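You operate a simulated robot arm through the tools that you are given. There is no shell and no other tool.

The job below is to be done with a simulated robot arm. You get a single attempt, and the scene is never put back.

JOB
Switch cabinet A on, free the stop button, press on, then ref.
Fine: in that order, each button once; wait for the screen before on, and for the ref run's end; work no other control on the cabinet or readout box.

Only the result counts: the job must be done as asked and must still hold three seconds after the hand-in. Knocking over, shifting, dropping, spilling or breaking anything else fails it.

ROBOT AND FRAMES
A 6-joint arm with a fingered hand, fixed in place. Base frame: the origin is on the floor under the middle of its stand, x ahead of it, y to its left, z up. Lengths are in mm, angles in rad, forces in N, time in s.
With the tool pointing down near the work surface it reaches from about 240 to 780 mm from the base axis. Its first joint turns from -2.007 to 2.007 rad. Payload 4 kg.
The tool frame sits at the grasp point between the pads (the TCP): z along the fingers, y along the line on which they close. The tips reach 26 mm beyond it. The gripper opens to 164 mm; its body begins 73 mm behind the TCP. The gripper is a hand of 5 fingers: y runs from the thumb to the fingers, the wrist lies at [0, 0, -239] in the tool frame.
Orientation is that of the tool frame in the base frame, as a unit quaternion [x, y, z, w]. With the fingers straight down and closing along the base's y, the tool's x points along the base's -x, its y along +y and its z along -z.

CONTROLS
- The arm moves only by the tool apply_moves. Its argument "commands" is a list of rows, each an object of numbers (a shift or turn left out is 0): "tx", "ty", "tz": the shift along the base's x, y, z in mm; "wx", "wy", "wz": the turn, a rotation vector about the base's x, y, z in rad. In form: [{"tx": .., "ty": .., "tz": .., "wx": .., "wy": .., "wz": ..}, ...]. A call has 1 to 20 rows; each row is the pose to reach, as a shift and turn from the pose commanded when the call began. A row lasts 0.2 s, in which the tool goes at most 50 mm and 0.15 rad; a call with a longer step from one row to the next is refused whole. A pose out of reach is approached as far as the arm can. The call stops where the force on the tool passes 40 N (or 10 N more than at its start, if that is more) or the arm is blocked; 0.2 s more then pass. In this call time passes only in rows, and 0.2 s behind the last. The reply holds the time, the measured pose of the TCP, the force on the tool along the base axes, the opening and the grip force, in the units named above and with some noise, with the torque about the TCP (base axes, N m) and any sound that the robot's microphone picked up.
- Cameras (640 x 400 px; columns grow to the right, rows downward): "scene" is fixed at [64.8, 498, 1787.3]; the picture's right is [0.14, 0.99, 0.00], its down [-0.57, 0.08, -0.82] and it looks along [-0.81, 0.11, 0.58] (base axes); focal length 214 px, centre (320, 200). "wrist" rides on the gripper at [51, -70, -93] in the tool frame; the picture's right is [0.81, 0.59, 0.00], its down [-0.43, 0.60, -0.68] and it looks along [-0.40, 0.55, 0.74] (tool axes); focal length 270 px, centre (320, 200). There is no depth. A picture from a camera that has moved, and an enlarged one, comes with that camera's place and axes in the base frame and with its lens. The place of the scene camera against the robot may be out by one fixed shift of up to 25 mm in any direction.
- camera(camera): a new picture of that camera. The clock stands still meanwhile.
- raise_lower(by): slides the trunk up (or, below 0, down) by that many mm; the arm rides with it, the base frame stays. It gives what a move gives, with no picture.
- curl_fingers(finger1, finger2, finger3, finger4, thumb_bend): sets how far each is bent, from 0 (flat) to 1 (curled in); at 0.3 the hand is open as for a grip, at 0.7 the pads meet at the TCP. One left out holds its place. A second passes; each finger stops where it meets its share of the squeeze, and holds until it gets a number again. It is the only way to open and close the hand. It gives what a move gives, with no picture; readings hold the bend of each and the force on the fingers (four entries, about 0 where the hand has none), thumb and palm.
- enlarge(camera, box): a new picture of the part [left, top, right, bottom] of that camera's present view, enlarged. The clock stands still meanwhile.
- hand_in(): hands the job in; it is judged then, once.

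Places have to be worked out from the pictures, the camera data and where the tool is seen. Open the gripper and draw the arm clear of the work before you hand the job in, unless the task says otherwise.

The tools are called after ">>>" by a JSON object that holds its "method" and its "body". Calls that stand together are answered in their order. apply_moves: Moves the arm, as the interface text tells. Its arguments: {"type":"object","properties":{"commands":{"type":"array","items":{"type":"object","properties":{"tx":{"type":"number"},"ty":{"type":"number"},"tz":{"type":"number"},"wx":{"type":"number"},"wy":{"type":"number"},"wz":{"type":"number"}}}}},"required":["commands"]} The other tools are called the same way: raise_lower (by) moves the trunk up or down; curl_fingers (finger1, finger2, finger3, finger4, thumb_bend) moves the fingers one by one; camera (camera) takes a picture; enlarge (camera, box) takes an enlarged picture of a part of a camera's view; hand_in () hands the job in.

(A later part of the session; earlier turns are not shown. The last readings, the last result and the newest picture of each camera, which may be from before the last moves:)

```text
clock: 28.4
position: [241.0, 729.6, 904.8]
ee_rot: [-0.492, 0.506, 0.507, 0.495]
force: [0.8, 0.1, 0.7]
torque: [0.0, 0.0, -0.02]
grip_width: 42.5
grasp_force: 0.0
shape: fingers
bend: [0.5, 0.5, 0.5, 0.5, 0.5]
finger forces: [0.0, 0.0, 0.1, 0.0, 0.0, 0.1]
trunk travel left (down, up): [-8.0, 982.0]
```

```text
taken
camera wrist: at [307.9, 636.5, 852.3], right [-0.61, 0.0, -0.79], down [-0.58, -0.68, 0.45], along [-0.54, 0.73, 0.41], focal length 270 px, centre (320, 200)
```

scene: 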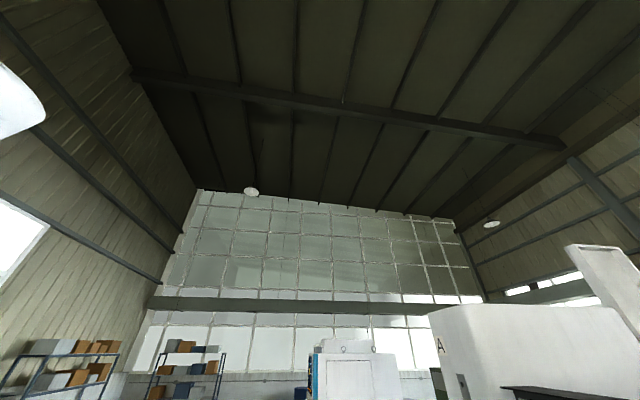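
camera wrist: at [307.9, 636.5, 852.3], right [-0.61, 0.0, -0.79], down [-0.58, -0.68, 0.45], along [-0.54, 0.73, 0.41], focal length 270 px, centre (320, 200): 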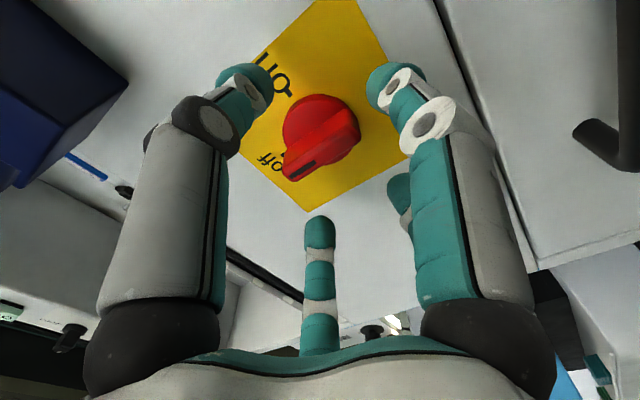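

At 0.5 the fingertips sit around the knob at about 50 mm radius and about 31–36 mm ahead of the TCP. I'll advance 25 mm so the tips straddle the bar without reaching the panel.

>>> {"method": "apply_moves", "body": {"commands": [{"ty": 10}, {"ty": 18}, {"ty": 25}]}}

>>> {"method": "camera", "body": {"camera": "wrist"}}

```text
clock: 29.2
position: [239.2, 754.8, 903.4]
ee_rot: [-0.492, 0.506, 0.508, 0.494]
force: [-0.3, 0.3, 0.1]
torque: [-0.01, 0.02, 0.02]
grip_width: 42.5
grasp_force: 0.1
shape: fingers
bend: [0.5, 0.5, 0.5, 0.5, 0.5]
finger forces: [0.0, 0.0, 0.1, 0.0, 0.0, 0.0]
trunk travel left (down, up): [-8.0, 982.0]
```

```text
taken
camera wrist: at [307.6, 661.9, 851.6], right [-0.61, 0.0, -0.79], down [-0.58, -0.68, 0.45], along [-0.54, 0.73, 0.42], focal length 270 px, centre (320, 200)
```

wrist: 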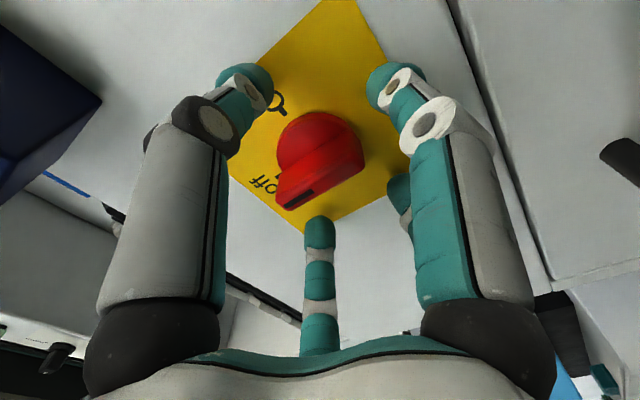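

No contact yet. I'll zoom to judge how deep the bar sits relative to the fingertips.

>>> {"method": "enlarge", "body": {"camera": "wrist", "box": [220, 60, 420, 240]}}

```text
2.22 times, centred on (320, 150) of wrist
camera zoom: at [307.6, 661.9, 851.6], right [-0.61, 0.0, -0.79], down [-0.58, -0.68, 0.45], along [-0.54, 0.73, 0.42], focal length 601 px, centre (320, 311)
```

zoom: 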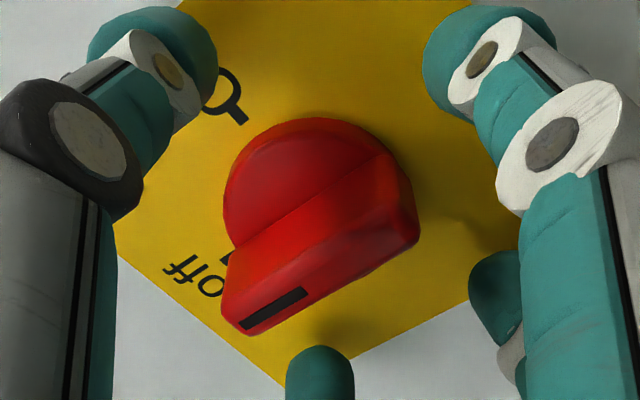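

The bar's front is about 13 mm ahead of the TCP, so the tips overlap it by about 15 mm. I'll close all fingers onto the bar.

>>> {"method": "curl_fingers", "body": {"finger1": 0.72, "finger2": 0.72, "finger3": 0.72, "finger4": 0.72, "thumb_bend": 0.72}}

>>> {"method": "enlarge", "body": {"camera": "wrist", "box": [200, 60, 440, 260]}}

```text
clock: 30.2
position: [241.5, 755.0, 901.9]
ee_rot: [-0.492, 0.507, 0.507, 0.494]
force: [3.7, 2.6, -4.9]
torque: [-0.16, 0.06, -0.08]
grip_width: 13.5
grasp_force: 16.3
shape: fingers
bend: [0.6, 0.66, 0.66, 0.65, 0.69]
finger forces: [8.6, 5.3, 5.4, 6.7, 6.4, 0.0]
trunk travel left (down, up): [-8.0, 982.0]
```

```text
2.00 times, centred on (320, 160) of wrist
camera zoom: at [308.5, 662.2, 850.4], right [-0.61, 0.0, -0.79], down [-0.58, -0.68, 0.45], along [-0.54, 0.74, 0.41], focal length 541 px, centre (320, 280)
```

zoom: 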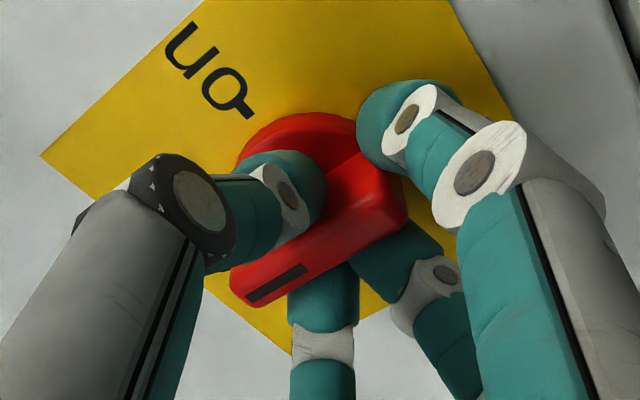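

All five fingers hold the bar (force 16 N, gap 13.5 mm). I'll turn clockwise (about +y) in small steps, half way first.

>>> {"method": "apply_moves", "body": {"commands": [{"wy": 0.1}, {"wy": 0.2}, {"wy": 0.3}, {"wy": 0.4}, {"wy": 0.5}, {"wy": 0.6}, {"wy": 0.7}]}}

>>> {"method": "camera", "body": {"camera": "wrist"}}

```text
clock: 31.8
position: [240.4, 754.2, 903.1]
ee_rot: [-0.289, 0.645, 0.646, 0.29]
force: [3.2, 4.0, -5.3]
torque: [-0.12, -0.1, -0.06]
grip_width: 11.9
grasp_force: 16.3
shape: fingers
bend: [0.6, 0.66, 0.66, 0.66, 0.68]
finger forces: [7.9, 4.6, 6.3, 4.8, 9.3, 0.0]
trunk travel left (down, up): [-8.0, 982.0]
```

```text
taken
camera wrist: at [258.0, 662.1, 819.5], right [-0.98, 0.0, -0.21], down [-0.16, -0.68, 0.72], along [-0.14, 0.74, 0.66], focal length 270 px, centre (320, 200)
```

wrist: 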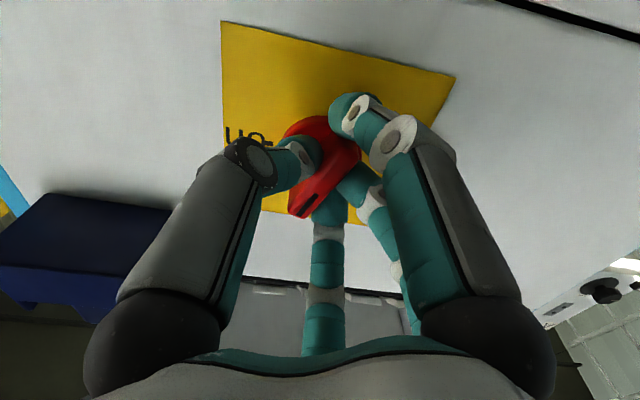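

The bar turns with the hand. I'll continue to the full quarter turn.

>>> {"method": "apply_moves", "body": {"commands": [{"wy": 0.1}, {"wy": 0.2}, {"wy": 0.3}, {"wy": 0.4}, {"wy": 0.5}, {"wy": 0.6}, {"wy": 0.7}, {"wy": 0.8}, {"wy": 0.87}]}}

>>> {"method": "camera", "body": {"camera": "wrist"}}

>>> {"method": "enlarge", "body": {"camera": "wrist", "box": [200, 60, 440, 260]}}

```text
clock: 33.8
position: [238.8, 756.2, 902.6]
ee_rot: [0.01, 0.708, 0.706, -0.008]
force: [-11.2, -0.4, -6.6]
torque: [-0.18, 0.07, 0.32]
grip_width: 14.2
grasp_force: 19.3
shape: fingers
bend: [0.59, 0.66, 0.66, 0.66, 0.68]
finger forces: [9.8, 5.3, 5.1, 10.3, 8.1, 0.0]
trunk travel left (down, up): [-8.0, 982.0]
```

```text
taken
camera wrist: at [185.1, 662.2, 837.0], right [-0.79, 0.0, 0.61], down [0.45, -0.68, 0.58], along [0.41, 0.74, 0.54], focal length 270 px, centre (320, 200)
```

wrist: 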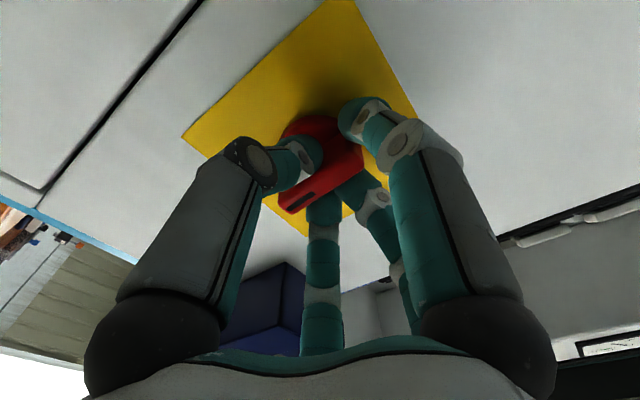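

```text
2.00 times, centred on (320, 160) of wrist
camera zoom: at [185.1, 662.2, 837.0], right [-0.79, 0.0, 0.61], down [0.45, -0.68, 0.58], along [0.41, 0.74, 0.54], focal length 541 px, centre (320, 280)
```

zoom: 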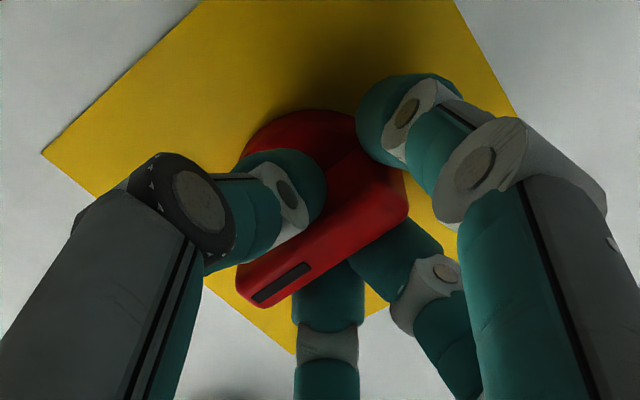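

The handle has turned a quarter turn with its mark towards "on". I'll open the fingers and look.

>>> {"method": "curl_fingers", "body": {"finger1": 0.45, "finger2": 0.45, "finger3": 0.45, "finger4": 0.45, "thumb_bend": 0.45}}

>>> {"method": "camera", "body": {"camera": "wrist"}}

>>> {"method": "enlarge", "body": {"camera": "wrist", "box": [200, 60, 440, 260]}}

```text
clock: 34.8
position: [239.7, 755.1, 904.5]
ee_rot: [0.011, 0.707, 0.707, -0.008]
force: [0.4, 0.9, 0.2]
torque: [-0.04, -0.01, 0.02]
grip_width: 54.4
grasp_force: 0.0
shape: fingers
bend: [0.45, 0.45, 0.45, 0.45, 0.45]
finger forces: [0.0, 0.0, 0.0, 0.0, 0.1, 0.0]
trunk travel left (down, up): [-8.0, 982.0]
```

```text
taken
camera wrist: at [187.2, 661.6, 837.2], right [-0.79, 0.0, 0.61], down [0.45, -0.68, 0.58], along [0.41, 0.73, 0.54], focal length 270 px, centre (320, 200)
```

wrist: 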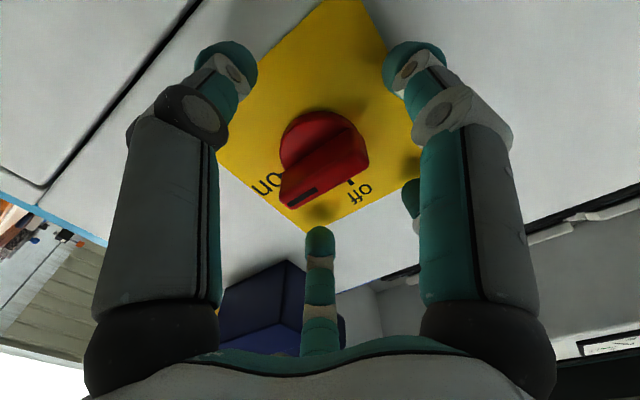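

```text
2.00 times, centred on (320, 160) of wrist
camera zoom: at [187.2, 661.6, 837.2], right [-0.79, 0.0, 0.61], down [0.45, -0.68, 0.58], along [0.41, 0.73, 0.54], focal length 541 px, centre (320, 280)
```

zoom: 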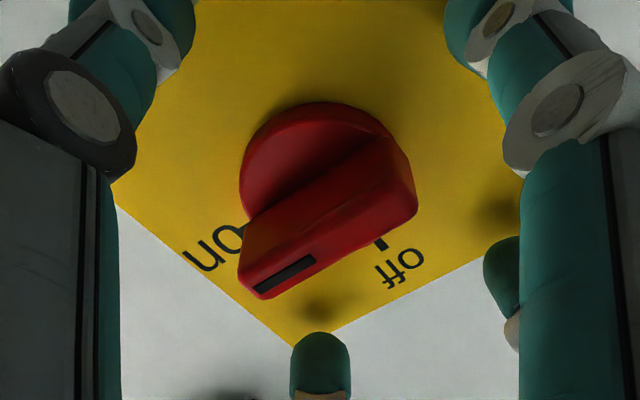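

The handle now points at "on". I'll back the hand straight out to y≈600 and then raise the trunk by 470 mm to the level of the stop button.

>>> {"method": "apply_moves", "body": {"commands": [{"ty": -40}, {"ty": -80}, {"ty": -120}, {"ty": -155}]}}

>>> {"method": "camera", "body": {"camera": "wrist"}}

>>> {"method": "raise_lower", "body": {"by": 400}}

>>> {"method": "camera", "body": {"camera": "wrist"}}

```text
clock: 35.8
position: [240.2, 599.1, 903.3]
ee_rot: [0.01, 0.707, 0.707, -0.008]
force: [-0.4, 0.4, -0.3]
torque: [0.01, -0.01, -0.02]
grip_width: 54.1
grasp_force: 0.0
shape: fingers
bend: [0.45, 0.45, 0.45, 0.45, 0.45]
finger forces: [0.0, 0.0, 0.1, 0.0, 0.1, 0.0]
trunk travel left (down, up): [-8.0, 982.0]
```

```text
taken
camera wrist: at [187.3, 506.8, 836.1], right [-0.79, 0.0, 0.61], down [0.45, -0.68, 0.58], along [0.41, 0.73, 0.54], focal length 270 px, centre (320, 200)
```

wrist: 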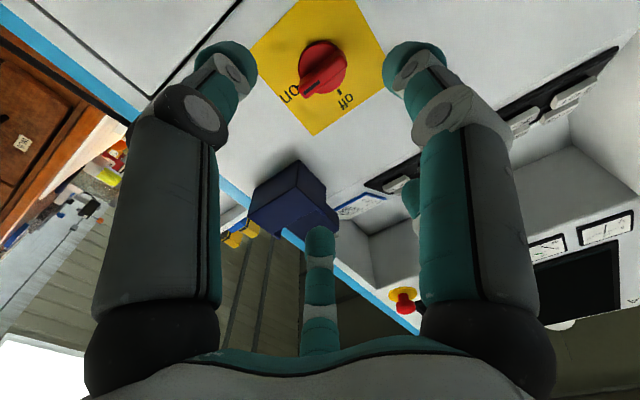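

```text
clock: 39.7
position: [241.7, 599.3, 1304.6]
ee_rot: [0.011, 0.707, 0.707, -0.008]
force: [-0.5, 0.2, 0.1]
torque: [-0.02, -0.02, 0.01]
grip_width: 54.2
grasp_force: 0.0
shape: fingers
bend: [0.45, 0.45, 0.45, 0.45, 0.45]
finger forces: [0.1, 0.1, 0.1, 0.1, 0.1, 0.1]
trunk travel left (down, up): [-408.0, 582.0]
```

```text
taken
camera wrist: at [187.4, 507.0, 1236.6], right [-0.79, 0.0, 0.61], down [0.45, -0.68, 0.58], along [0.41, 0.73, 0.54], focal length 270 px, centre (320, 200)
```

wrist: 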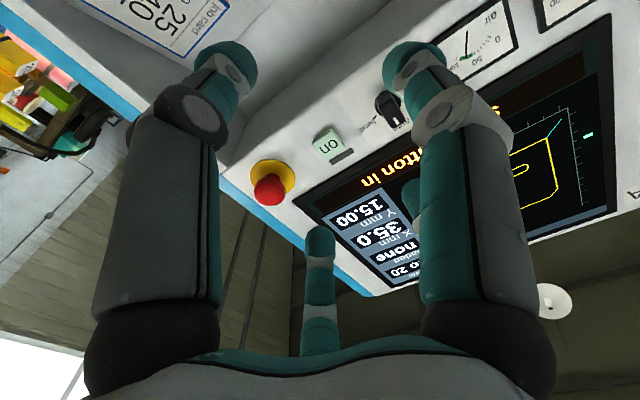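

The screen is lit: it seems to read "stop button in". I'll zoom in to read it and look for the cabinet's letter at its edge.

>>> {"method": "enlarge", "body": {"camera": "wrist", "box": [220, 120, 640, 320]}}

>>> {"method": "enlarge", "body": {"camera": "wrist", "box": [230, 120, 350, 220]}}

```text
1.52 times, centred on (430, 220) of wrist
camera zoom: at [187.4, 507.0, 1236.6], right [-0.79, 0.0, 0.61], down [0.45, -0.68, 0.58], along [0.41, 0.73, 0.54], focal length 412 px, centre (152, 170)
```

zoom: 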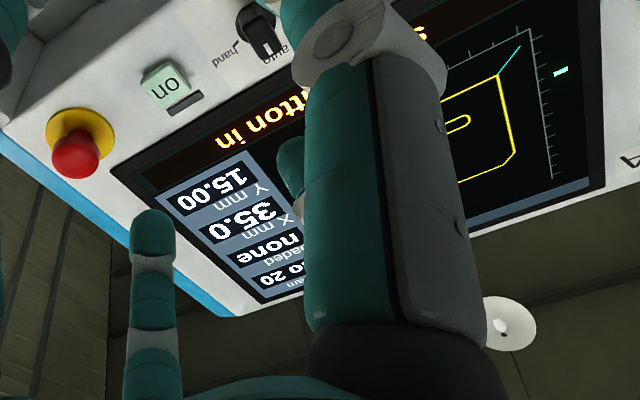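

```text
4.00 times, centred on (290, 170) of wrist
camera zoom: at [187.4, 507.0, 1236.6], right [-0.79, 0.0, 0.61], down [0.45, -0.68, 0.58], along [0.41, 0.73, 0.54], focal length 1081 px, centre (440, 320)
```

zoom: 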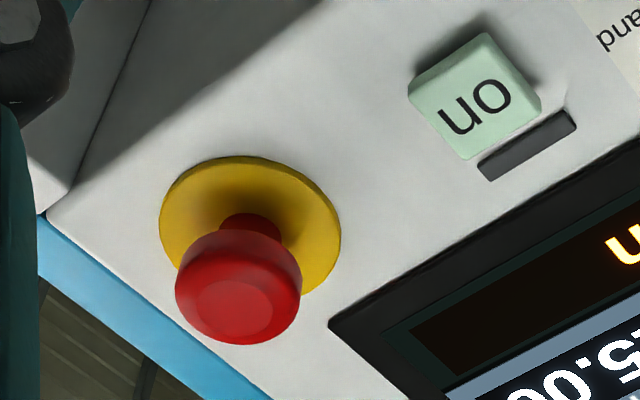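

The screen reads "...stop button in" and an "A" plate is on this cabinet, so it is cabinet A. The stop cap axis comes out at (380, 1378.5) with its front at y≈763. I'll raise the trunk 74 mm, roll the hand back for twisting room, and line up in front of the cap.

>>> {"method": "raise_lower", "body": {"by": 74}}

>>> {"method": "apply_moves", "body": {"commands": [{"tx": 14, "wy": -0.14}, {"tx": 28, "wy": -0.28}, {"tx": 42, "wy": -0.42}, {"tx": 56, "wy": -0.56}, {"tx": 70, "wy": -0.7}, {"tx": 84, "wy": -0.84}, {"tx": 98, "wy": -0.98}, {"tx": 112, "wy": -1.12}, {"tx": 126, "wy": -1.26}, {"tx": 139, "wy": -1.4}]}}

>>> {"method": "camera", "body": {"camera": "wrist"}}

```text
clock: 40.8
position: [241.1, 600.4, 1377.3]
ee_rot: [0.011, 0.707, 0.708, -0.008]
force: [0.0, 0.1, -0.5]
torque: [0.0, 0.01, 0.01]
grip_width: 54.0
grasp_force: 0.1
shape: fingers
bend: [0.45, 0.45, 0.45, 0.45, 0.45]
finger forces: [0.0, 0.1, 0.0, 0.1, 0.1, 0.0]
trunk travel left (down, up): [-482.0, 508.0]
```

```text
clock: 43.0
position: [381.9, 599.5, 1376.8]
ee_rot: [-0.448, 0.546, 0.546, 0.451]
force: [-0.8, 0.3, -0.2]
torque: [-0.01, 0.03, 0.0]
grip_width: 54.3
grasp_force: 0.1
shape: fingers
bend: [0.45, 0.45, 0.45, 0.45, 0.45]
finger forces: [0.0, 0.0, 0.0, 0.0, 0.0, 0.0]
trunk travel left (down, up): [-482.0, 508.0]
```

```text
taken
camera wrist: at [439.6, 507.4, 1314.5], right [-0.73, 0.0, -0.68], down [-0.5, -0.68, 0.54], along [-0.46, 0.73, 0.5], focal length 270 px, centre (320, 200)
```

wrist: 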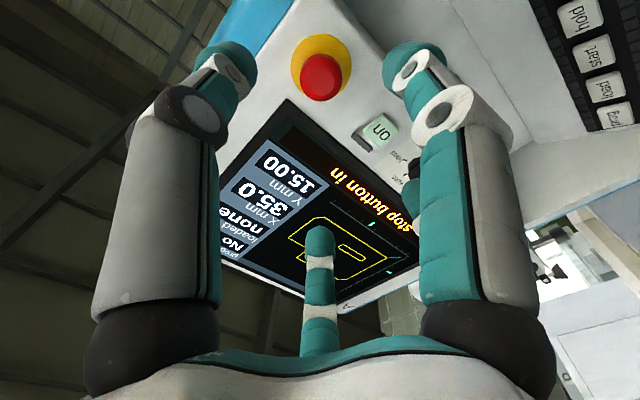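

The screen clearly reads "stop button in". The cap is nearly on the tool axis; I'll zoom for fine alignment.

>>> {"method": "enlarge", "body": {"camera": "wrist", "box": [260, 20, 390, 120]}}

```text
4.00 times, centred on (325, 70) of wrist
camera zoom: at [439.6, 507.4, 1314.5], right [-0.73, 0.0, -0.68], down [-0.5, -0.68, 0.54], along [-0.46, 0.73, 0.5], focal length 1081 px, centre (300, 720)
```

zoom: 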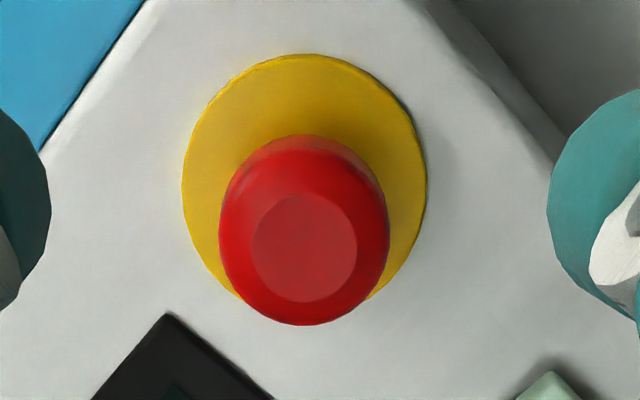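

Alignment is within about 2 mm. I'll advance to y≈745 with the fingers around the cap (tips around r 55, cap radius 20), then look.

>>> {"method": "apply_moves", "body": {"commands": [{"tx": -1, "ty": 40, "tz": 0.5}, {"tx": -1, "ty": 80, "tz": 0.5}, {"tx": -1, "ty": 115, "tz": 0.5}, {"tx": -1, "ty": 135, "tz": 0.5}, {"tx": -1, "ty": 146, "tz": 0.5}]}}

>>> {"method": "camera", "body": {"camera": "wrist"}}

>>> {"method": "enlarge", "body": {"camera": "wrist", "box": [200, 60, 440, 260]}}

```text
clock: 44.2
position: [378.7, 746.3, 1377.8]
ee_rot: [-0.448, 0.546, 0.547, 0.45]
force: [0.4, 1.0, -0.3]
torque: [0.02, 0.02, -0.04]
grip_width: 54.5
grasp_force: 0.0
shape: fingers
bend: [0.45, 0.45, 0.45, 0.45, 0.45]
finger forces: [0.1, 0.0, 0.1, 0.0, 0.0, 0.1]
trunk travel left (down, up): [-482.0, 508.0]
```

```text
taken
camera wrist: at [436.8, 652.9, 1314.7], right [-0.73, 0.0, -0.68], down [-0.5, -0.68, 0.54], along [-0.46, 0.73, 0.5], focal length 270 px, centre (320, 200)
```

wrist: 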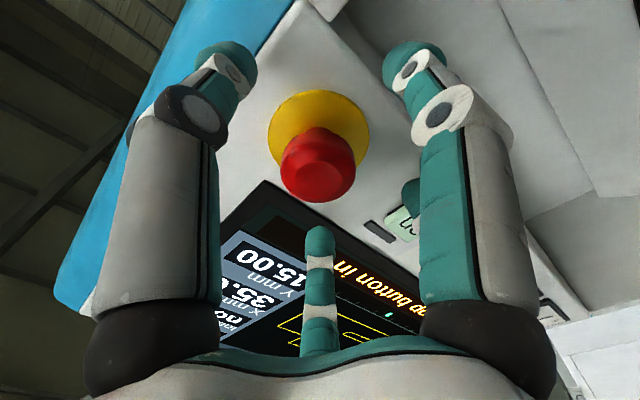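

```text
2.00 times, centred on (320, 160) of wrist
camera zoom: at [436.8, 652.9, 1314.7], right [-0.73, 0.0, -0.68], down [-0.5, -0.68, 0.54], along [-0.46, 0.73, 0.5], focal length 541 px, centre (320, 280)
```

zoom: 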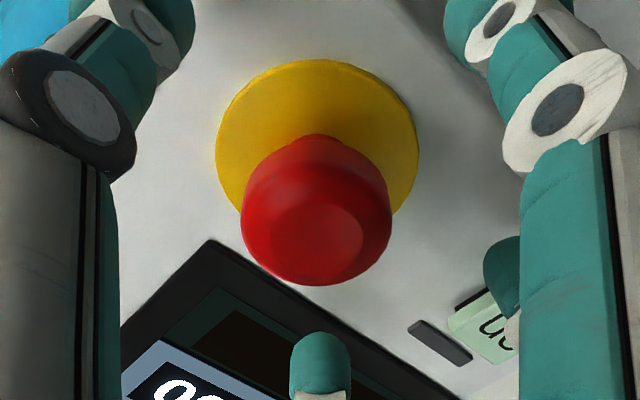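

The cap's front is about 18 mm ahead of the TCP, centred, and the on button is clear of the fingers. I'll close on the cap.

>>> {"method": "curl_fingers", "body": {"finger1": 0.72, "finger2": 0.72, "finger3": 0.72, "finger4": 0.72, "thumb_bend": 0.72}}

>>> {"method": "enlarge", "body": {"camera": "wrist", "box": [180, 40, 460, 280]}}

```text
clock: 45.2
position: [380.7, 745.3, 1376.9]
ee_rot: [-0.448, 0.546, 0.547, 0.45]
force: [3.4, -0.2, 0.9]
torque: [-0.01, 0.01, -0.06]
grip_width: 13.3
grasp_force: 21.8
shape: fingers
bend: [0.63, 0.62, 0.62, 0.62, 0.64]
finger forces: [6.8, 8.4, 8.5, 7.0, 13.7, 0.1]
trunk travel left (down, up): [-482.0, 508.0]
```

```text
1.67 times, centred on (320, 160) of wrist
camera zoom: at [437.9, 652.3, 1314.7], right [-0.73, 0.0, -0.68], down [-0.5, -0.68, 0.54], along [-0.46, 0.73, 0.5], focal length 450 px, centre (320, 267)
```

zoom: 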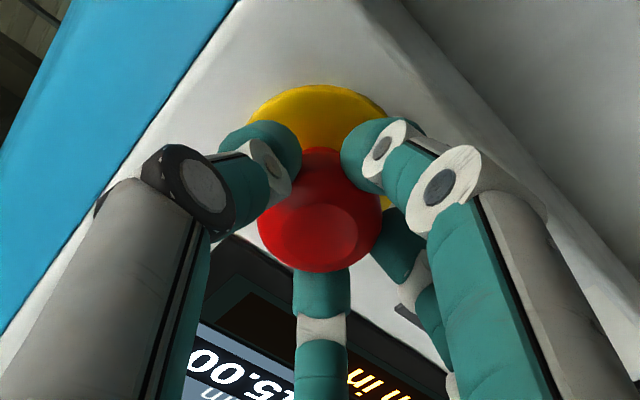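

All five fingers hold the cap (22 N). I'll twist it clockwise (about +y) in small steps.

>>> {"method": "apply_moves", "body": {"commands": [{"wy": 0.1}, {"wy": 0.2}, {"wy": 0.3}, {"wy": 0.4}, {"wy": 0.5}, {"wy": 0.6}, {"wy": 0.7}, {"wy": 0.8}]}}

>>> {"method": "camera", "body": {"camera": "wrist"}}

>>> {"method": "enlarge", "body": {"camera": "wrist", "box": [180, 40, 460, 280]}}

```text
clock: 47.0
position: [379.9, 745.6, 1377.7]
ee_rot: [-0.199, 0.679, 0.678, 0.199]
force: [5.2, -2.3, -5.5]
torque: [-0.17, -0.55, -0.24]
grip_width: 1.7
grasp_force: 25.0
shape: fingers
bend: [0.64, 0.64, 0.63, 0.63, 0.64]
finger forces: [8.0, 8.1, 9.4, 10.1, 14.2, 0.0]
trunk travel left (down, up): [-482.0, 508.0]
```

```text
taken
camera wrist: at [373.6, 653.4, 1291.5], right [-1.0, 0.0, 0.06], down [0.04, -0.68, 0.73], along [0.04, 0.74, 0.68], focal length 270 px, centre (320, 200)
```

wrist: 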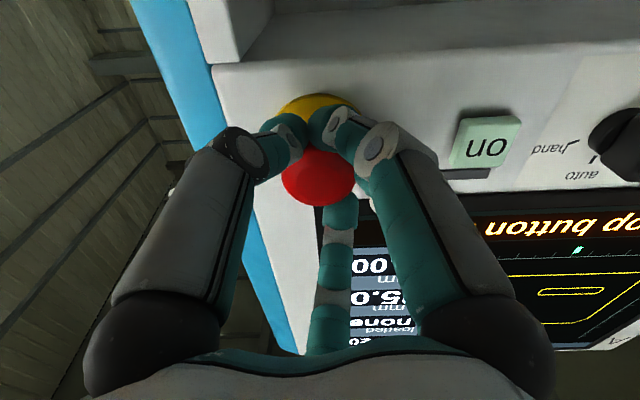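

```text
1.67 times, centred on (320, 160) of wrist
camera zoom: at [373.6, 653.4, 1291.5], right [-1.0, 0.0, 0.06], down [0.04, -0.68, 0.73], along [0.04, 0.74, 0.68], focal length 450 px, centre (320, 267)
```

zoom: 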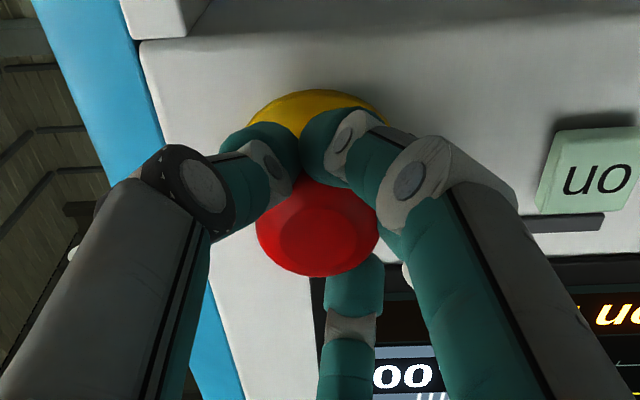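

The torque about y is -0.55 N·m and the screen still says "stop button", so the cap is resisting or the fingers are slipping. I'll twist a bit further and watch.

>>> {"method": "apply_moves", "body": {"commands": [{"wy": 0.1}, {"wy": 0.2}, {"wy": 0.3}, {"wy": 0.4}]}}

>>> {"method": "camera", "body": {"camera": "wrist"}}

```text
clock: 48.0
position: [378.1, 747.8, 1375.9]
ee_rot: [-0.06, 0.706, 0.703, 0.062]
force: [-1.7, -0.4, -11.2]
torque: [-0.46, -0.79, -0.06]
grip_width: 0.2
grasp_force: 31.7
shape: fingers
bend: [0.65, 0.66, 0.65, 0.65, 0.64]
finger forces: [10.7, 10.3, 11.5, 13.0, 17.4, 0.0]
trunk travel left (down, up): [-482.0, 508.0]
```

```text
taken
camera wrist: at [339.5, 654.5, 1300.7], right [-0.9, 0.0, 0.44], down [0.32, -0.68, 0.66], along [0.3, 0.74, 0.61], focal length 270 px, centre (320, 200)
```

wrist: 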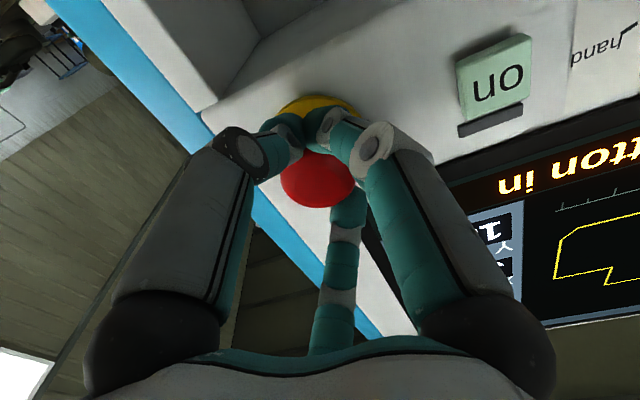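

The cap isn't turning clockwise (torque grows to -0.79 N·m while the fingers wind around it). I'll wind back to relieve the twist, then try a straight gentle pull, since the fingertips are behind the cap's rim.

>>> {"method": "apply_moves", "body": {"commands": [{"wy": -0.12}, {"wy": -0.24}, {"wy": -0.36}, {"wy": -0.48}, {"wy": -0.6}, {"wy": -0.72}, {"wy": -0.84}]}}

>>> {"method": "enlarge", "body": {"camera": "wrist", "box": [180, 40, 460, 280]}}

```text
clock: 49.6
position: [380.0, 745.7, 1378.9]
ee_rot: [-0.341, 0.618, 0.618, 0.345]
force: [-4.1, -10.1, -16.8]
torque: [-0.57, 0.13, 0.15]
grip_width: 13.3
grasp_force: 25.9
shape: fingers
bend: [0.62, 0.62, 0.63, 0.62, 0.63]
finger forces: [11.4, 9.9, 7.6, 7.6, 14.7, 0.0]
trunk travel left (down, up): [-482.0, 508.0]
```

```text
1.67 times, centred on (320, 160) of wrist
camera zoom: at [411.3, 652.5, 1299.4], right [-0.93, 0.0, -0.38], down [-0.28, -0.68, 0.68], along [-0.25, 0.73, 0.63], focal length 450 px, centre (320, 267)
```

zoom: 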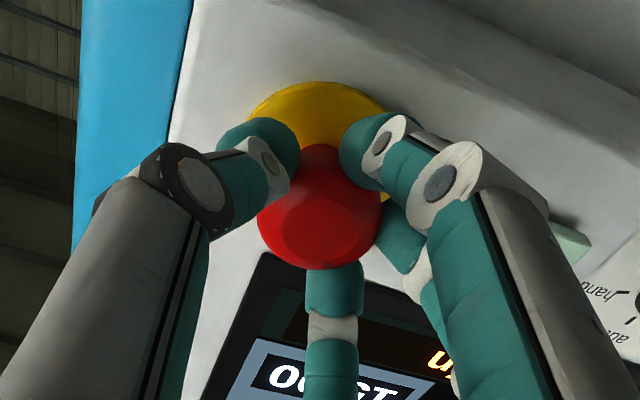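

The fingers are neutral again and sit behind the rim on the stem. Now a gentle straight pull of up to 10 mm, watching the force.

>>> {"method": "apply_moves", "body": {"commands": [{"ty": -2}, {"ty": -4}, {"ty": -6}, {"ty": -8}, {"ty": -10}]}}

>>> {"method": "camera", "body": {"camera": "wrist"}}

>>> {"method": "enlarge", "body": {"camera": "wrist", "box": [180, 40, 460, 280]}}

```text
clock: 50.8
position: [379.3, 735.9, 1377.7]
ee_rot: [-0.343, 0.617, 0.619, 0.344]
force: [0.8, 1.6, -8.5]
torque: [-0.25, 0.0, 0.01]
grip_width: 12.8
grasp_force: 22.1
shape: fingers
bend: [0.62, 0.62, 0.63, 0.62, 0.63]
finger forces: [8.3, 7.3, 7.5, 8.0, 13.0, 0.0]
trunk travel left (down, up): [-482.0, 508.0]
```

```text
taken
camera wrist: at [410.9, 643.5, 1298.7], right [-0.93, 0.0, -0.38], down [-0.28, -0.68, 0.68], along [-0.25, 0.74, 0.63], focal length 270 px, centre (320, 200)
```

wrist: 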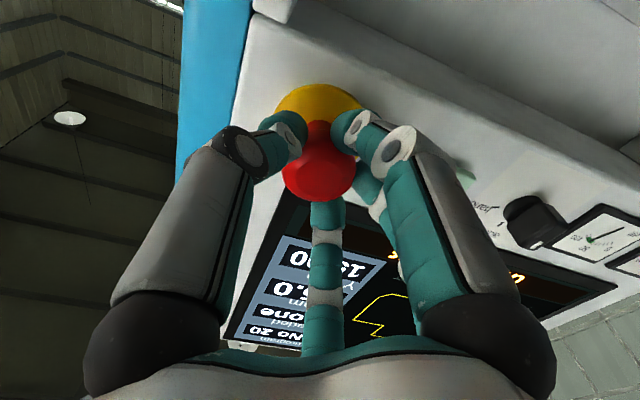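

```text
1.67 times, centred on (320, 160) of wrist
camera zoom: at [410.9, 643.5, 1298.7], right [-0.93, 0.0, -0.38], down [-0.28, -0.68, 0.68], along [-0.25, 0.74, 0.63], focal length 450 px, centre (320, 267)
```

zoom: 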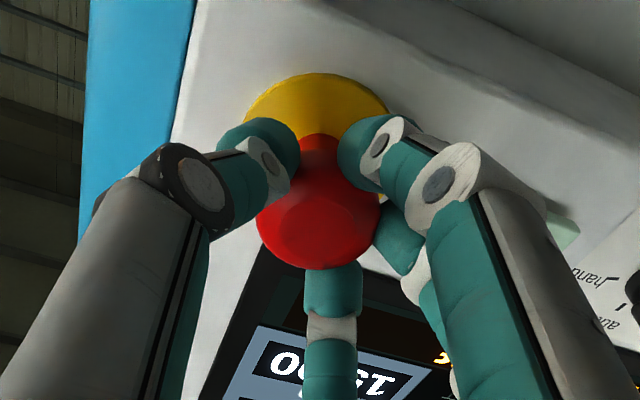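

The cap came out with the hand by about 10 mm with little force. I'll open the fingers and read the screen.

>>> {"method": "curl_fingers", "body": {"finger1": 0.4, "finger2": 0.4, "finger3": 0.4, "finger4": 0.4, "thumb_bend": 0.4}}

>>> {"method": "camera", "body": {"camera": "wrist"}}

>>> {"method": "enlarge", "body": {"camera": "wrist", "box": [240, 80, 420, 230]}}

```text
clock: 51.8
position: [378.3, 735.6, 1379.3]
ee_rot: [-0.342, 0.617, 0.619, 0.345]
force: [-0.5, -0.3, 0.1]
torque: [0.02, 0.02, -0.02]
grip_width: 66.8
grasp_force: 0.0
shape: fingers
bend: [0.4, 0.4, 0.4, 0.4, 0.4]
finger forces: [0.0, 0.0, 0.0, 0.0, 0.0, 0.0]
trunk travel left (down, up): [-482.0, 508.0]
```

```text
taken
camera wrist: at [410.3, 642.4, 1299.7], right [-0.93, 0.0, -0.38], down [-0.28, -0.68, 0.68], along [-0.25, 0.73, 0.63], focal length 270 px, centre (320, 200)
```

wrist: 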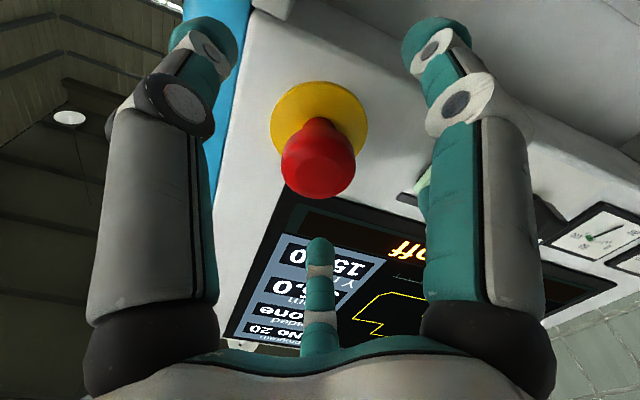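

```text
2.67 times, centred on (330, 155) of wrist
camera zoom: at [410.3, 642.4, 1299.7], right [-0.93, 0.0, -0.38], down [-0.28, -0.68, 0.68], along [-0.25, 0.73, 0.63], focal length 721 px, centre (293, 320)
```

zoom: 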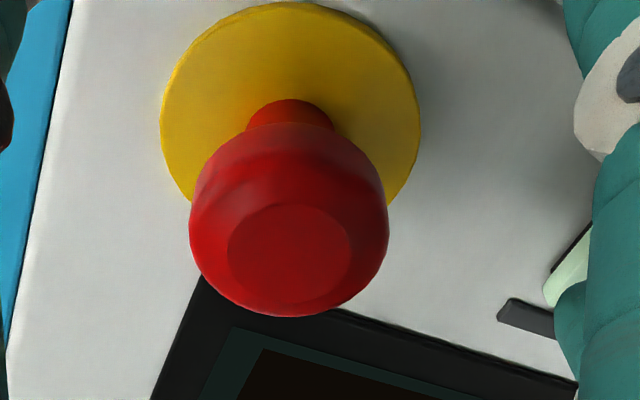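

The screen now ends in "off" rather than "stop button in", and the stop cap stands out: it's free. I'll back straight out to y≈605 and read the screen.

>>> {"method": "apply_moves", "body": {"commands": [{"ty": -30}, {"ty": -70}, {"ty": -110}, {"ty": -130}]}}

>>> {"method": "camera", "body": {"camera": "wrist"}}

>>> {"method": "enlarge", "body": {"camera": "wrist", "box": [210, 60, 480, 340]}}

```text
clock: 52.8
position: [377.6, 604.1, 1378.6]
ee_rot: [-0.342, 0.617, 0.62, 0.344]
force: [-0.1, -0.3, -0.2]
torque: [0.0, 0.01, -0.03]
grip_width: 66.6
grasp_force: 0.1
shape: fingers
bend: [0.4, 0.4, 0.4, 0.4, 0.4]
finger forces: [0.0, 0.1, 0.0, 0.0, 0.1, 0.0]
trunk travel left (down, up): [-482.0, 508.0]
```

```text
taken
camera wrist: at [409.6, 511.9, 1300.0], right [-0.93, 0.0, -0.38], down [-0.28, -0.68, 0.68], along [-0.25, 0.73, 0.63], focal length 270 px, centre (320, 200)
```

wrist: 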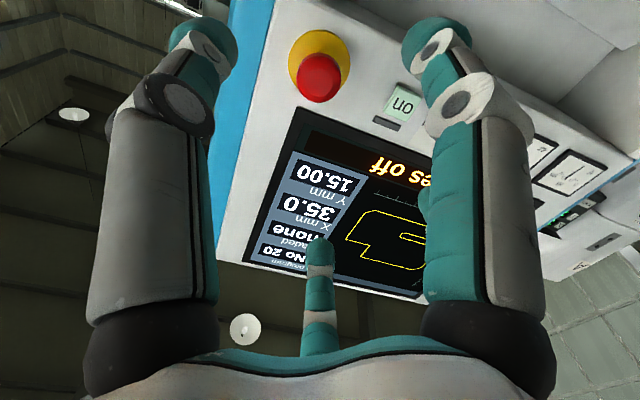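

```text
1.43 times, centred on (345, 200) of wrist
camera zoom: at [409.6, 511.9, 1300.0], right [-0.93, 0.0, -0.38], down [-0.28, -0.68, 0.68], along [-0.25, 0.73, 0.63], focal length 386 px, centre (284, 200)
```

zoom: 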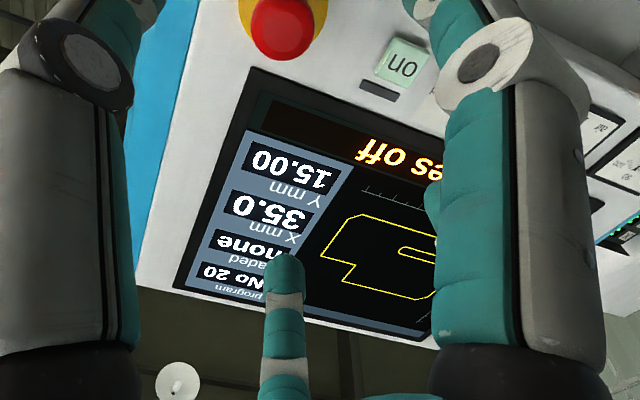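

Screen now reads "…es off" (drives off), so the controller is up. For pressing I'll straighten finger3 as a pointer and keep the others at 0.5, then roll and tilt the hand so finger3 points straight at the panel.

>>> {"method": "curl_fingers", "body": {"finger1": 0.5, "finger2": 0.5, "finger3": 0.0, "finger4": 0.5, "thumb_bend": 0.5}}

>>> {"method": "apply_moves", "body": {"commands": [{"tx": -23, "ty": -10, "wy": 0.128}, {"tx": -46, "ty": -20, "wy": 0.256}, {"tx": -70, "ty": -20, "wy": 0.384}]}}

>>> {"method": "apply_moves", "body": {"commands": [{"tx": -4, "ty": 0, "tz": -14, "wx": -0.137}, {"tx": -8, "ty": 0, "tz": -28, "wx": -0.274}, {"tx": -12, "ty": 0, "tz": -42, "wx": -0.41}, {"tx": -16, "ty": 0, "tz": -56, "wx": -0.547}, {"tx": -20, "ty": 0, "tz": -70, "wx": -0.684}, {"tx": -24, "ty": 0, "tz": -84, "wx": -0.82}]}}

>>> {"method": "camera", "body": {"camera": "wrist"}}

```text
clock: 53.8
position: [378.6, 605.1, 1378.8]
ee_rot: [-0.342, 0.618, 0.619, 0.344]
force: [0.6, 0.2, -0.2]
torque: [0.0, -0.03, -0.02]
grip_width: 42.5
grasp_force: 0.1
shape: fingers
bend: [0.5, 0.5, 0.01, 0.5, 0.5]
finger forces: [0.1, 0.0, 0.0, 0.0, 0.0, 0.1]
trunk travel left (down, up): [-482.0, 508.0]
```

```text
clock: 54.6
position: [308.1, 585.2, 1378.5]
ee_rot: [-0.218, 0.672, 0.673, 0.22]
force: [-0.3, -0.2, -0.7]
torque: [-0.01, 0.0, 0.01]
grip_width: 42.4
grasp_force: 0.0
shape: fingers
bend: [0.5, 0.5, 0.01, 0.5, 0.5]
finger forces: [0.0, 0.1, 0.0, 0.0, 0.1, 0.1]
trunk travel left (down, up): [-482.0, 508.0]
```

```text
clock: 56.0
position: [285.6, 584.7, 1293.0]
ee_rot: [-0.288, 0.885, 0.348, 0.115]
force: [-0.6, -0.8, 0.4]
torque: [0.06, -0.01, 0.02]
grip_width: 42.3
grasp_force: 0.1
shape: fingers
bend: [0.5, 0.5, 0.01, 0.5, 0.5]
finger forces: [0.0, 0.0, 0.1, 0.1, 0.0, 0.0]
trunk travel left (down, up): [-482.0, 508.0]
```

```text
taken
camera wrist: at [284.1, 459.6, 1303.5], right [-1.0, 0.0, 0.0], down [0.0, 0.08, 1.0], along [0.0, 1.0, -0.08], focal length 270 px, centre (320, 200)
```

wrist: 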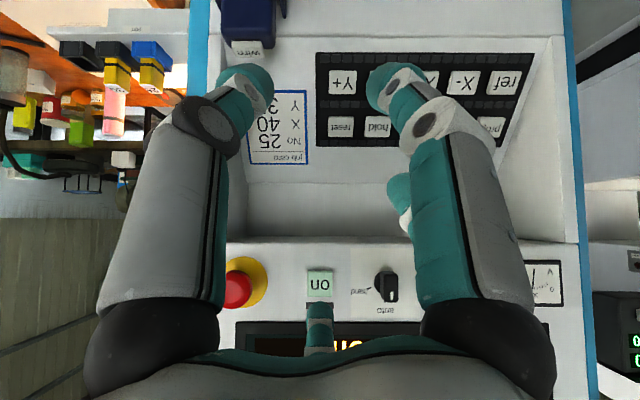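

Finger3 now points straight along +y, in line with the on button (x 284, z ≈1378). I'll advance 85 mm (tip stays about 20 mm short) and check.

>>> {"method": "apply_moves", "body": {"commands": [{"ty": 30}, {"ty": 60}, {"ty": 85}]}}

>>> {"method": "camera", "body": {"camera": "wrist"}}

>>> {"method": "enlarge", "body": {"camera": "wrist", "box": [240, 230, 400, 360]}}

```text
clock: 56.8
position: [284.9, 671.6, 1293.8]
ee_rot: [-0.287, 0.884, 0.349, 0.116]
force: [0.3, 0.9, -0.4]
torque: [0.02, 0.0, -0.02]
grip_width: 42.4
grasp_force: 0.1
shape: fingers
bend: [0.5, 0.5, 0.01, 0.5, 0.5]
finger forces: [0.1, 0.0, 0.1, 0.1, 0.0, 0.1]
trunk travel left (down, up): [-482.0, 508.0]
```

```text
taken
camera wrist: at [284.3, 544.2, 1304.3], right [-1.0, 0.0, 0.0], down [0.0, 0.07, 1.0], along [0.0, 1.0, -0.07], focal length 270 px, centre (320, 200)
```

wrist: 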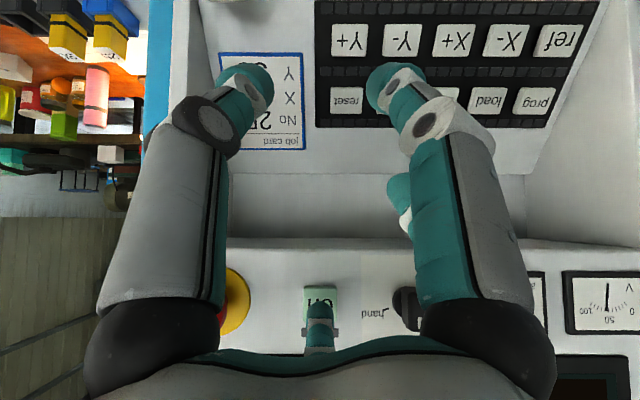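

```text
3.08 times, centred on (320, 295) of wrist
camera zoom: at [284.3, 544.2, 1304.3], right [-1.0, 0.0, 0.0], down [0.0, 0.07, 1.0], along [0.0, 1.0, -0.07], focal length 832 px, centre (320, -92)
```

zoom: 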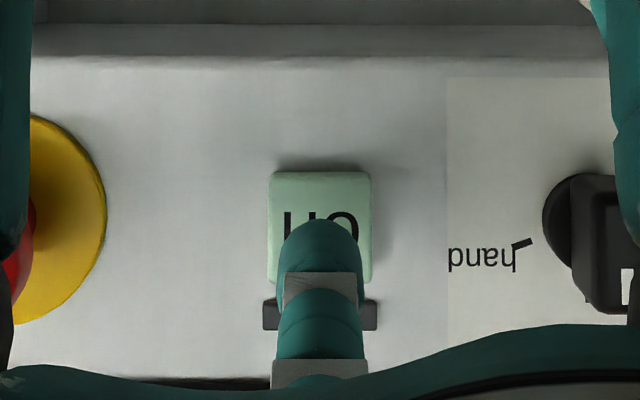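

The tip is centred on the on button with about 20 mm to go. I'll creep forward in small steps and watch for contact.

>>> {"method": "apply_moves", "body": {"commands": [{"ty": 4}, {"ty": 8}, {"ty": 12}, {"ty": 15}, {"ty": 18}]}}

>>> {"method": "enlarge", "body": {"camera": "wrist", "box": [240, 230, 400, 360]}}

```text
clock: 58.0
position: [280.5, 679.9, 1288.5]
ee_rot: [-0.288, 0.884, 0.35, 0.115]
force: [-0.1, -0.7, -0.2]
torque: [-0.03, 0.01, 0.01]
grip_width: 42.7
grasp_force: 0.1
shape: fingers
bend: [0.5, 0.5, 0.01, 0.5, 0.5]
finger forces: [0.0, 0.0, 0.0, 0.0, 0.0, 0.0]
out of reach, approached as far as the arm can: row 2, 3, 4, 5
trunk travel left (down, up): [-482.0, 508.0]
```

```text
3.08 times, centred on (320, 295) of wrist
camera zoom: at [279.8, 552.8, 1298.5], right [-1.0, 0.0, 0.0], down [0.0, 0.07, 1.0], along [0.0, 1.0, -0.07], focal length 832 px, centre (320, -92)
```

zoom: 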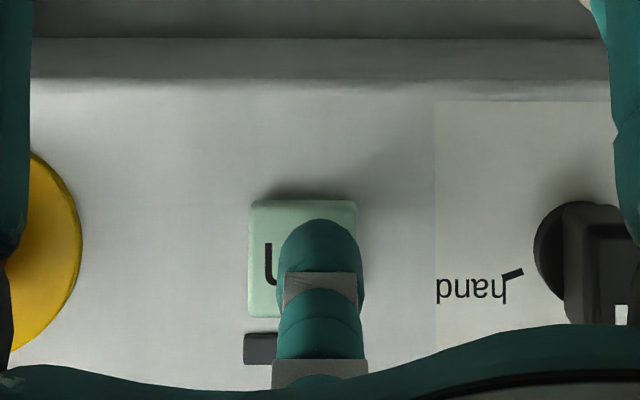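

The arm is at its reach limit here because the trunk is too low for this tilt. I'll back off, raise the trunk 200 mm, and bring the arm back down to the same height.

>>> {"method": "apply_moves", "body": {"commands": [{"ty": -35}, {"ty": -70}]}}

>>> {"method": "raise_lower", "body": {"by": 200}}

>>> {"method": "apply_moves", "body": {"commands": [{"tx": 1, "tz": -40}, {"tx": 2, "tz": -80}, {"tx": 3, "tz": -120}, {"tx": 4, "tz": -160}, {"tx": 4, "tz": -195}]}}

>>> {"method": "camera", "body": {"camera": "wrist"}}

```text
clock: 58.6
position: [278.6, 608.2, 1288.6]
ee_rot: [-0.287, 0.884, 0.349, 0.116]
force: [1.2, 0.4, -0.1]
torque: [-0.01, -0.04, 0.0]
grip_width: 42.5
grasp_force: 0.1
shape: fingers
bend: [0.5, 0.5, 0.01, 0.5, 0.5]
finger forces: [0.1, 0.0, 0.1, 0.0, 0.1, 0.0]
trunk travel left (down, up): [-482.0, 508.0]
```

```text
clock: 60.8
position: [279.4, 607.8, 1488.1]
ee_rot: [-0.287, 0.885, 0.349, 0.116]
force: [-0.5, -0.8, -0.6]
torque: [-0.02, 0.0, -0.04]
grip_width: 42.7
grasp_force: 0.1
shape: fingers
bend: [0.5, 0.5, 0.01, 0.5, 0.5]
finger forces: [0.1, 0.0, 0.0, 0.0, 0.1, 0.1]
trunk travel left (down, up): [-682.0, 308.0]
```

```text
clock: 62.0
position: [285.0, 608.0, 1290.9]
ee_rot: [-0.288, 0.884, 0.349, 0.117]
force: [-0.5, -0.5, -0.2]
torque: [0.0, 0.01, -0.02]
grip_width: 42.4
grasp_force: 0.1
shape: fingers
bend: [0.5, 0.5, 0.01, 0.5, 0.5]
finger forces: [0.0, 0.0, 0.0, 0.0, 0.1, 0.1]
trunk travel left (down, up): [-682.0, 308.0]
```

```text
taken
camera wrist: at [284.1, 482.3, 1302.3], right [-1.0, 0.0, 0.0], down [0.0, 0.07, 1.0], along [0.0, 1.0, -0.07], focal length 270 px, centre (320, 200)
```

wrist: 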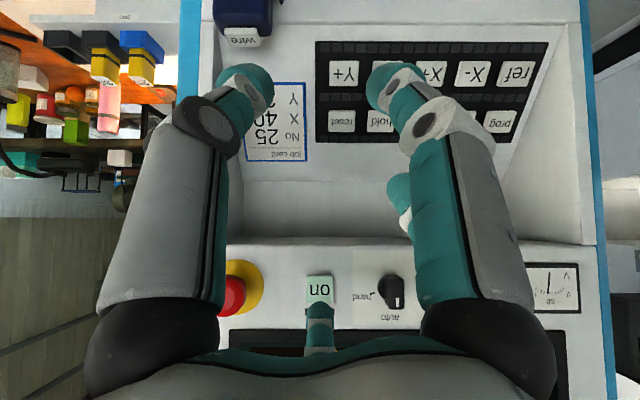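

Reach is fine now. I'll advance to about 12 mm short of the button.

>>> {"method": "apply_moves", "body": {"commands": [{"ty": 30, "tz": 1.5}, {"ty": 55, "tz": 1.5}, {"ty": 68, "tz": 1.5}, {"ty": 73, "tz": 1.5}]}}

>>> {"method": "enlarge", "body": {"camera": "wrist", "box": [240, 230, 400, 360]}}

```text
clock: 63.0
position: [284.5, 683.0, 1293.7]
ee_rot: [-0.289, 0.884, 0.349, 0.115]
force: [-0.9, 0.3, 0.2]
torque: [-0.01, -0.03, -0.02]
grip_width: 42.6
grasp_force: 0.0
shape: fingers
bend: [0.5, 0.5, 0.01, 0.5, 0.5]
finger forces: [0.0, 0.0, 0.0, 0.1, 0.0, 0.1]
trunk travel left (down, up): [-682.0, 308.0]
```

```text
3.08 times, centred on (320, 295) of wrist
camera zoom: at [282.8, 556.3, 1304.1], right [-1.0, 0.0, 0.0], down [0.0, 0.07, 1.0], along [0.0, 1.0, -0.07], focal length 832 px, centre (320, -92)
```

zoom: 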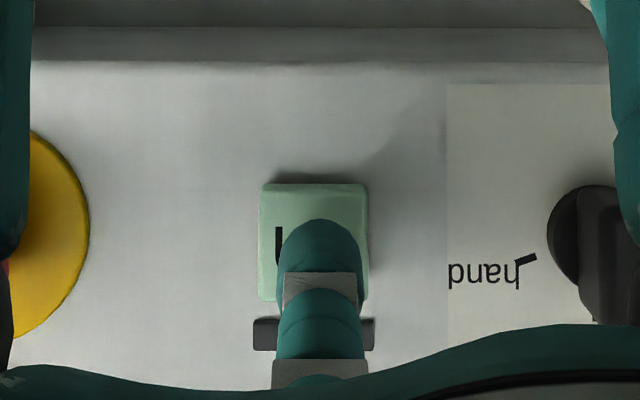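

No contact yet, tip about 10 mm short. I'll creep in 3 mm steps.

>>> {"method": "apply_moves", "body": {"commands": [{"tx": 1, "ty": 3}, {"tx": 1, "ty": 6}, {"tx": 1, "ty": 8}, {"tx": 1, "ty": 10}]}}

>>> {"method": "enlarge", "body": {"camera": "wrist", "box": [240, 230, 400, 360]}}

```text
clock: 64.0
position: [284.7, 692.0, 1293.0]
ee_rot: [-0.287, 0.885, 0.349, 0.116]
force: [0.3, -0.1, 0.4]
torque: [0.0, 0.0, 0.01]
grip_width: 42.7
grasp_force: 0.1
shape: fingers
bend: [0.5, 0.5, 0.01, 0.5, 0.5]
finger forces: [0.1, 0.0, 0.2, 0.1, 0.0, 0.0]
trunk travel left (down, up): [-682.0, 308.0]
```

```text
3.08 times, centred on (320, 295) of wrist
camera zoom: at [283.8, 566.4, 1303.8], right [-1.0, 0.0, 0.0], down [0.0, 0.07, 1.0], along [0.0, 1.0, -0.07], focal length 832 px, centre (320, -92)
```

zoom: 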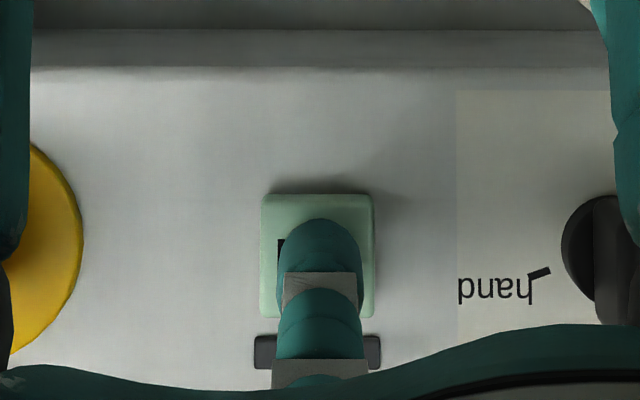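

Still no contact force. Continuing in 2 mm steps.

>>> {"method": "apply_moves", "body": {"commands": [{"ty": 2}, {"ty": 4}, {"ty": 6}]}}

```text
clock: 64.8
position: [285.3, 697.2, 1295.1]
ee_rot: [-0.287, 0.884, 0.35, 0.115]
force: [-0.7, -8.5, -0.6]
torque: [0.65, 0.01, 0.02]
grip_width: 42.5
grasp_force: 3.6
shape: fingers
bend: [0.5, 0.5, 0.03, 0.5, 0.5]
finger forces: [0.0, 0.0, 7.7, 0.0, 0.0, 0.0]
trunk travel left (down, up): [-682.0, 308.0]
heard: click
```

A click was heard with 8.5 N on the fingertip: the on button went in. I'll back straight off and read the screen.

>>> {"method": "apply_moves", "body": {"commands": [{"ty": -10}, {"ty": -40}, {"ty": -80}, {"ty": -110}]}}

>>> {"method": "camera", "body": {"camera": "wrist"}}

>>> {"method": "enlarge", "body": {"camera": "wrist", "box": [220, 230, 440, 370]}}

```text
clock: 65.8
position: [282.6, 586.9, 1293.1]
ee_rot: [-0.287, 0.884, 0.35, 0.115]
force: [0.1, -0.2, 0.2]
torque: [0.01, 0.01, -0.02]
grip_width: 42.5
grasp_force: 0.2
shape: fingers
bend: [0.5, 0.5, 0.0, 0.5, 0.5]
finger forces: [0.0, 0.0, 0.1, 0.0, 0.1, 0.0]
trunk travel left (down, up): [-682.0, 308.0]
```

```text
taken
camera wrist: at [282.2, 460.8, 1303.0], right [-1.0, 0.0, 0.0], down [0.0, 0.07, 1.0], along [0.0, 1.0, -0.07], focal length 270 px, centre (320, 200)
```

wrist: 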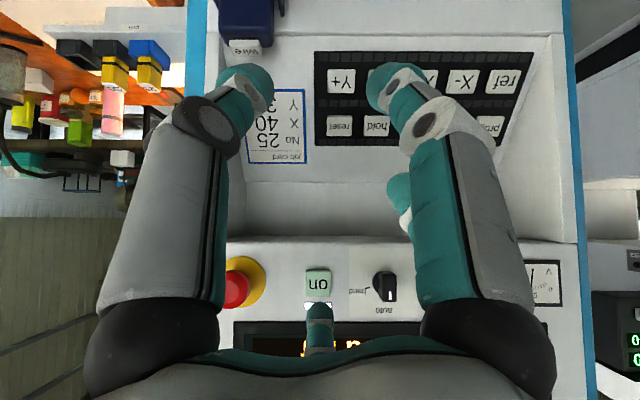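

```text
2.86 times, centred on (330, 300) of wrist
camera zoom: at [282.2, 460.8, 1303.0], right [-1.0, 0.0, 0.0], down [0.0, 0.07, 1.0], along [0.0, 1.0, -0.07], focal length 772 px, centre (291, -86)
```

zoom: 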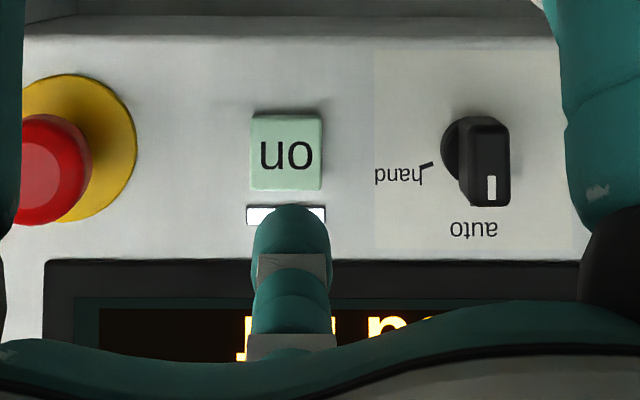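

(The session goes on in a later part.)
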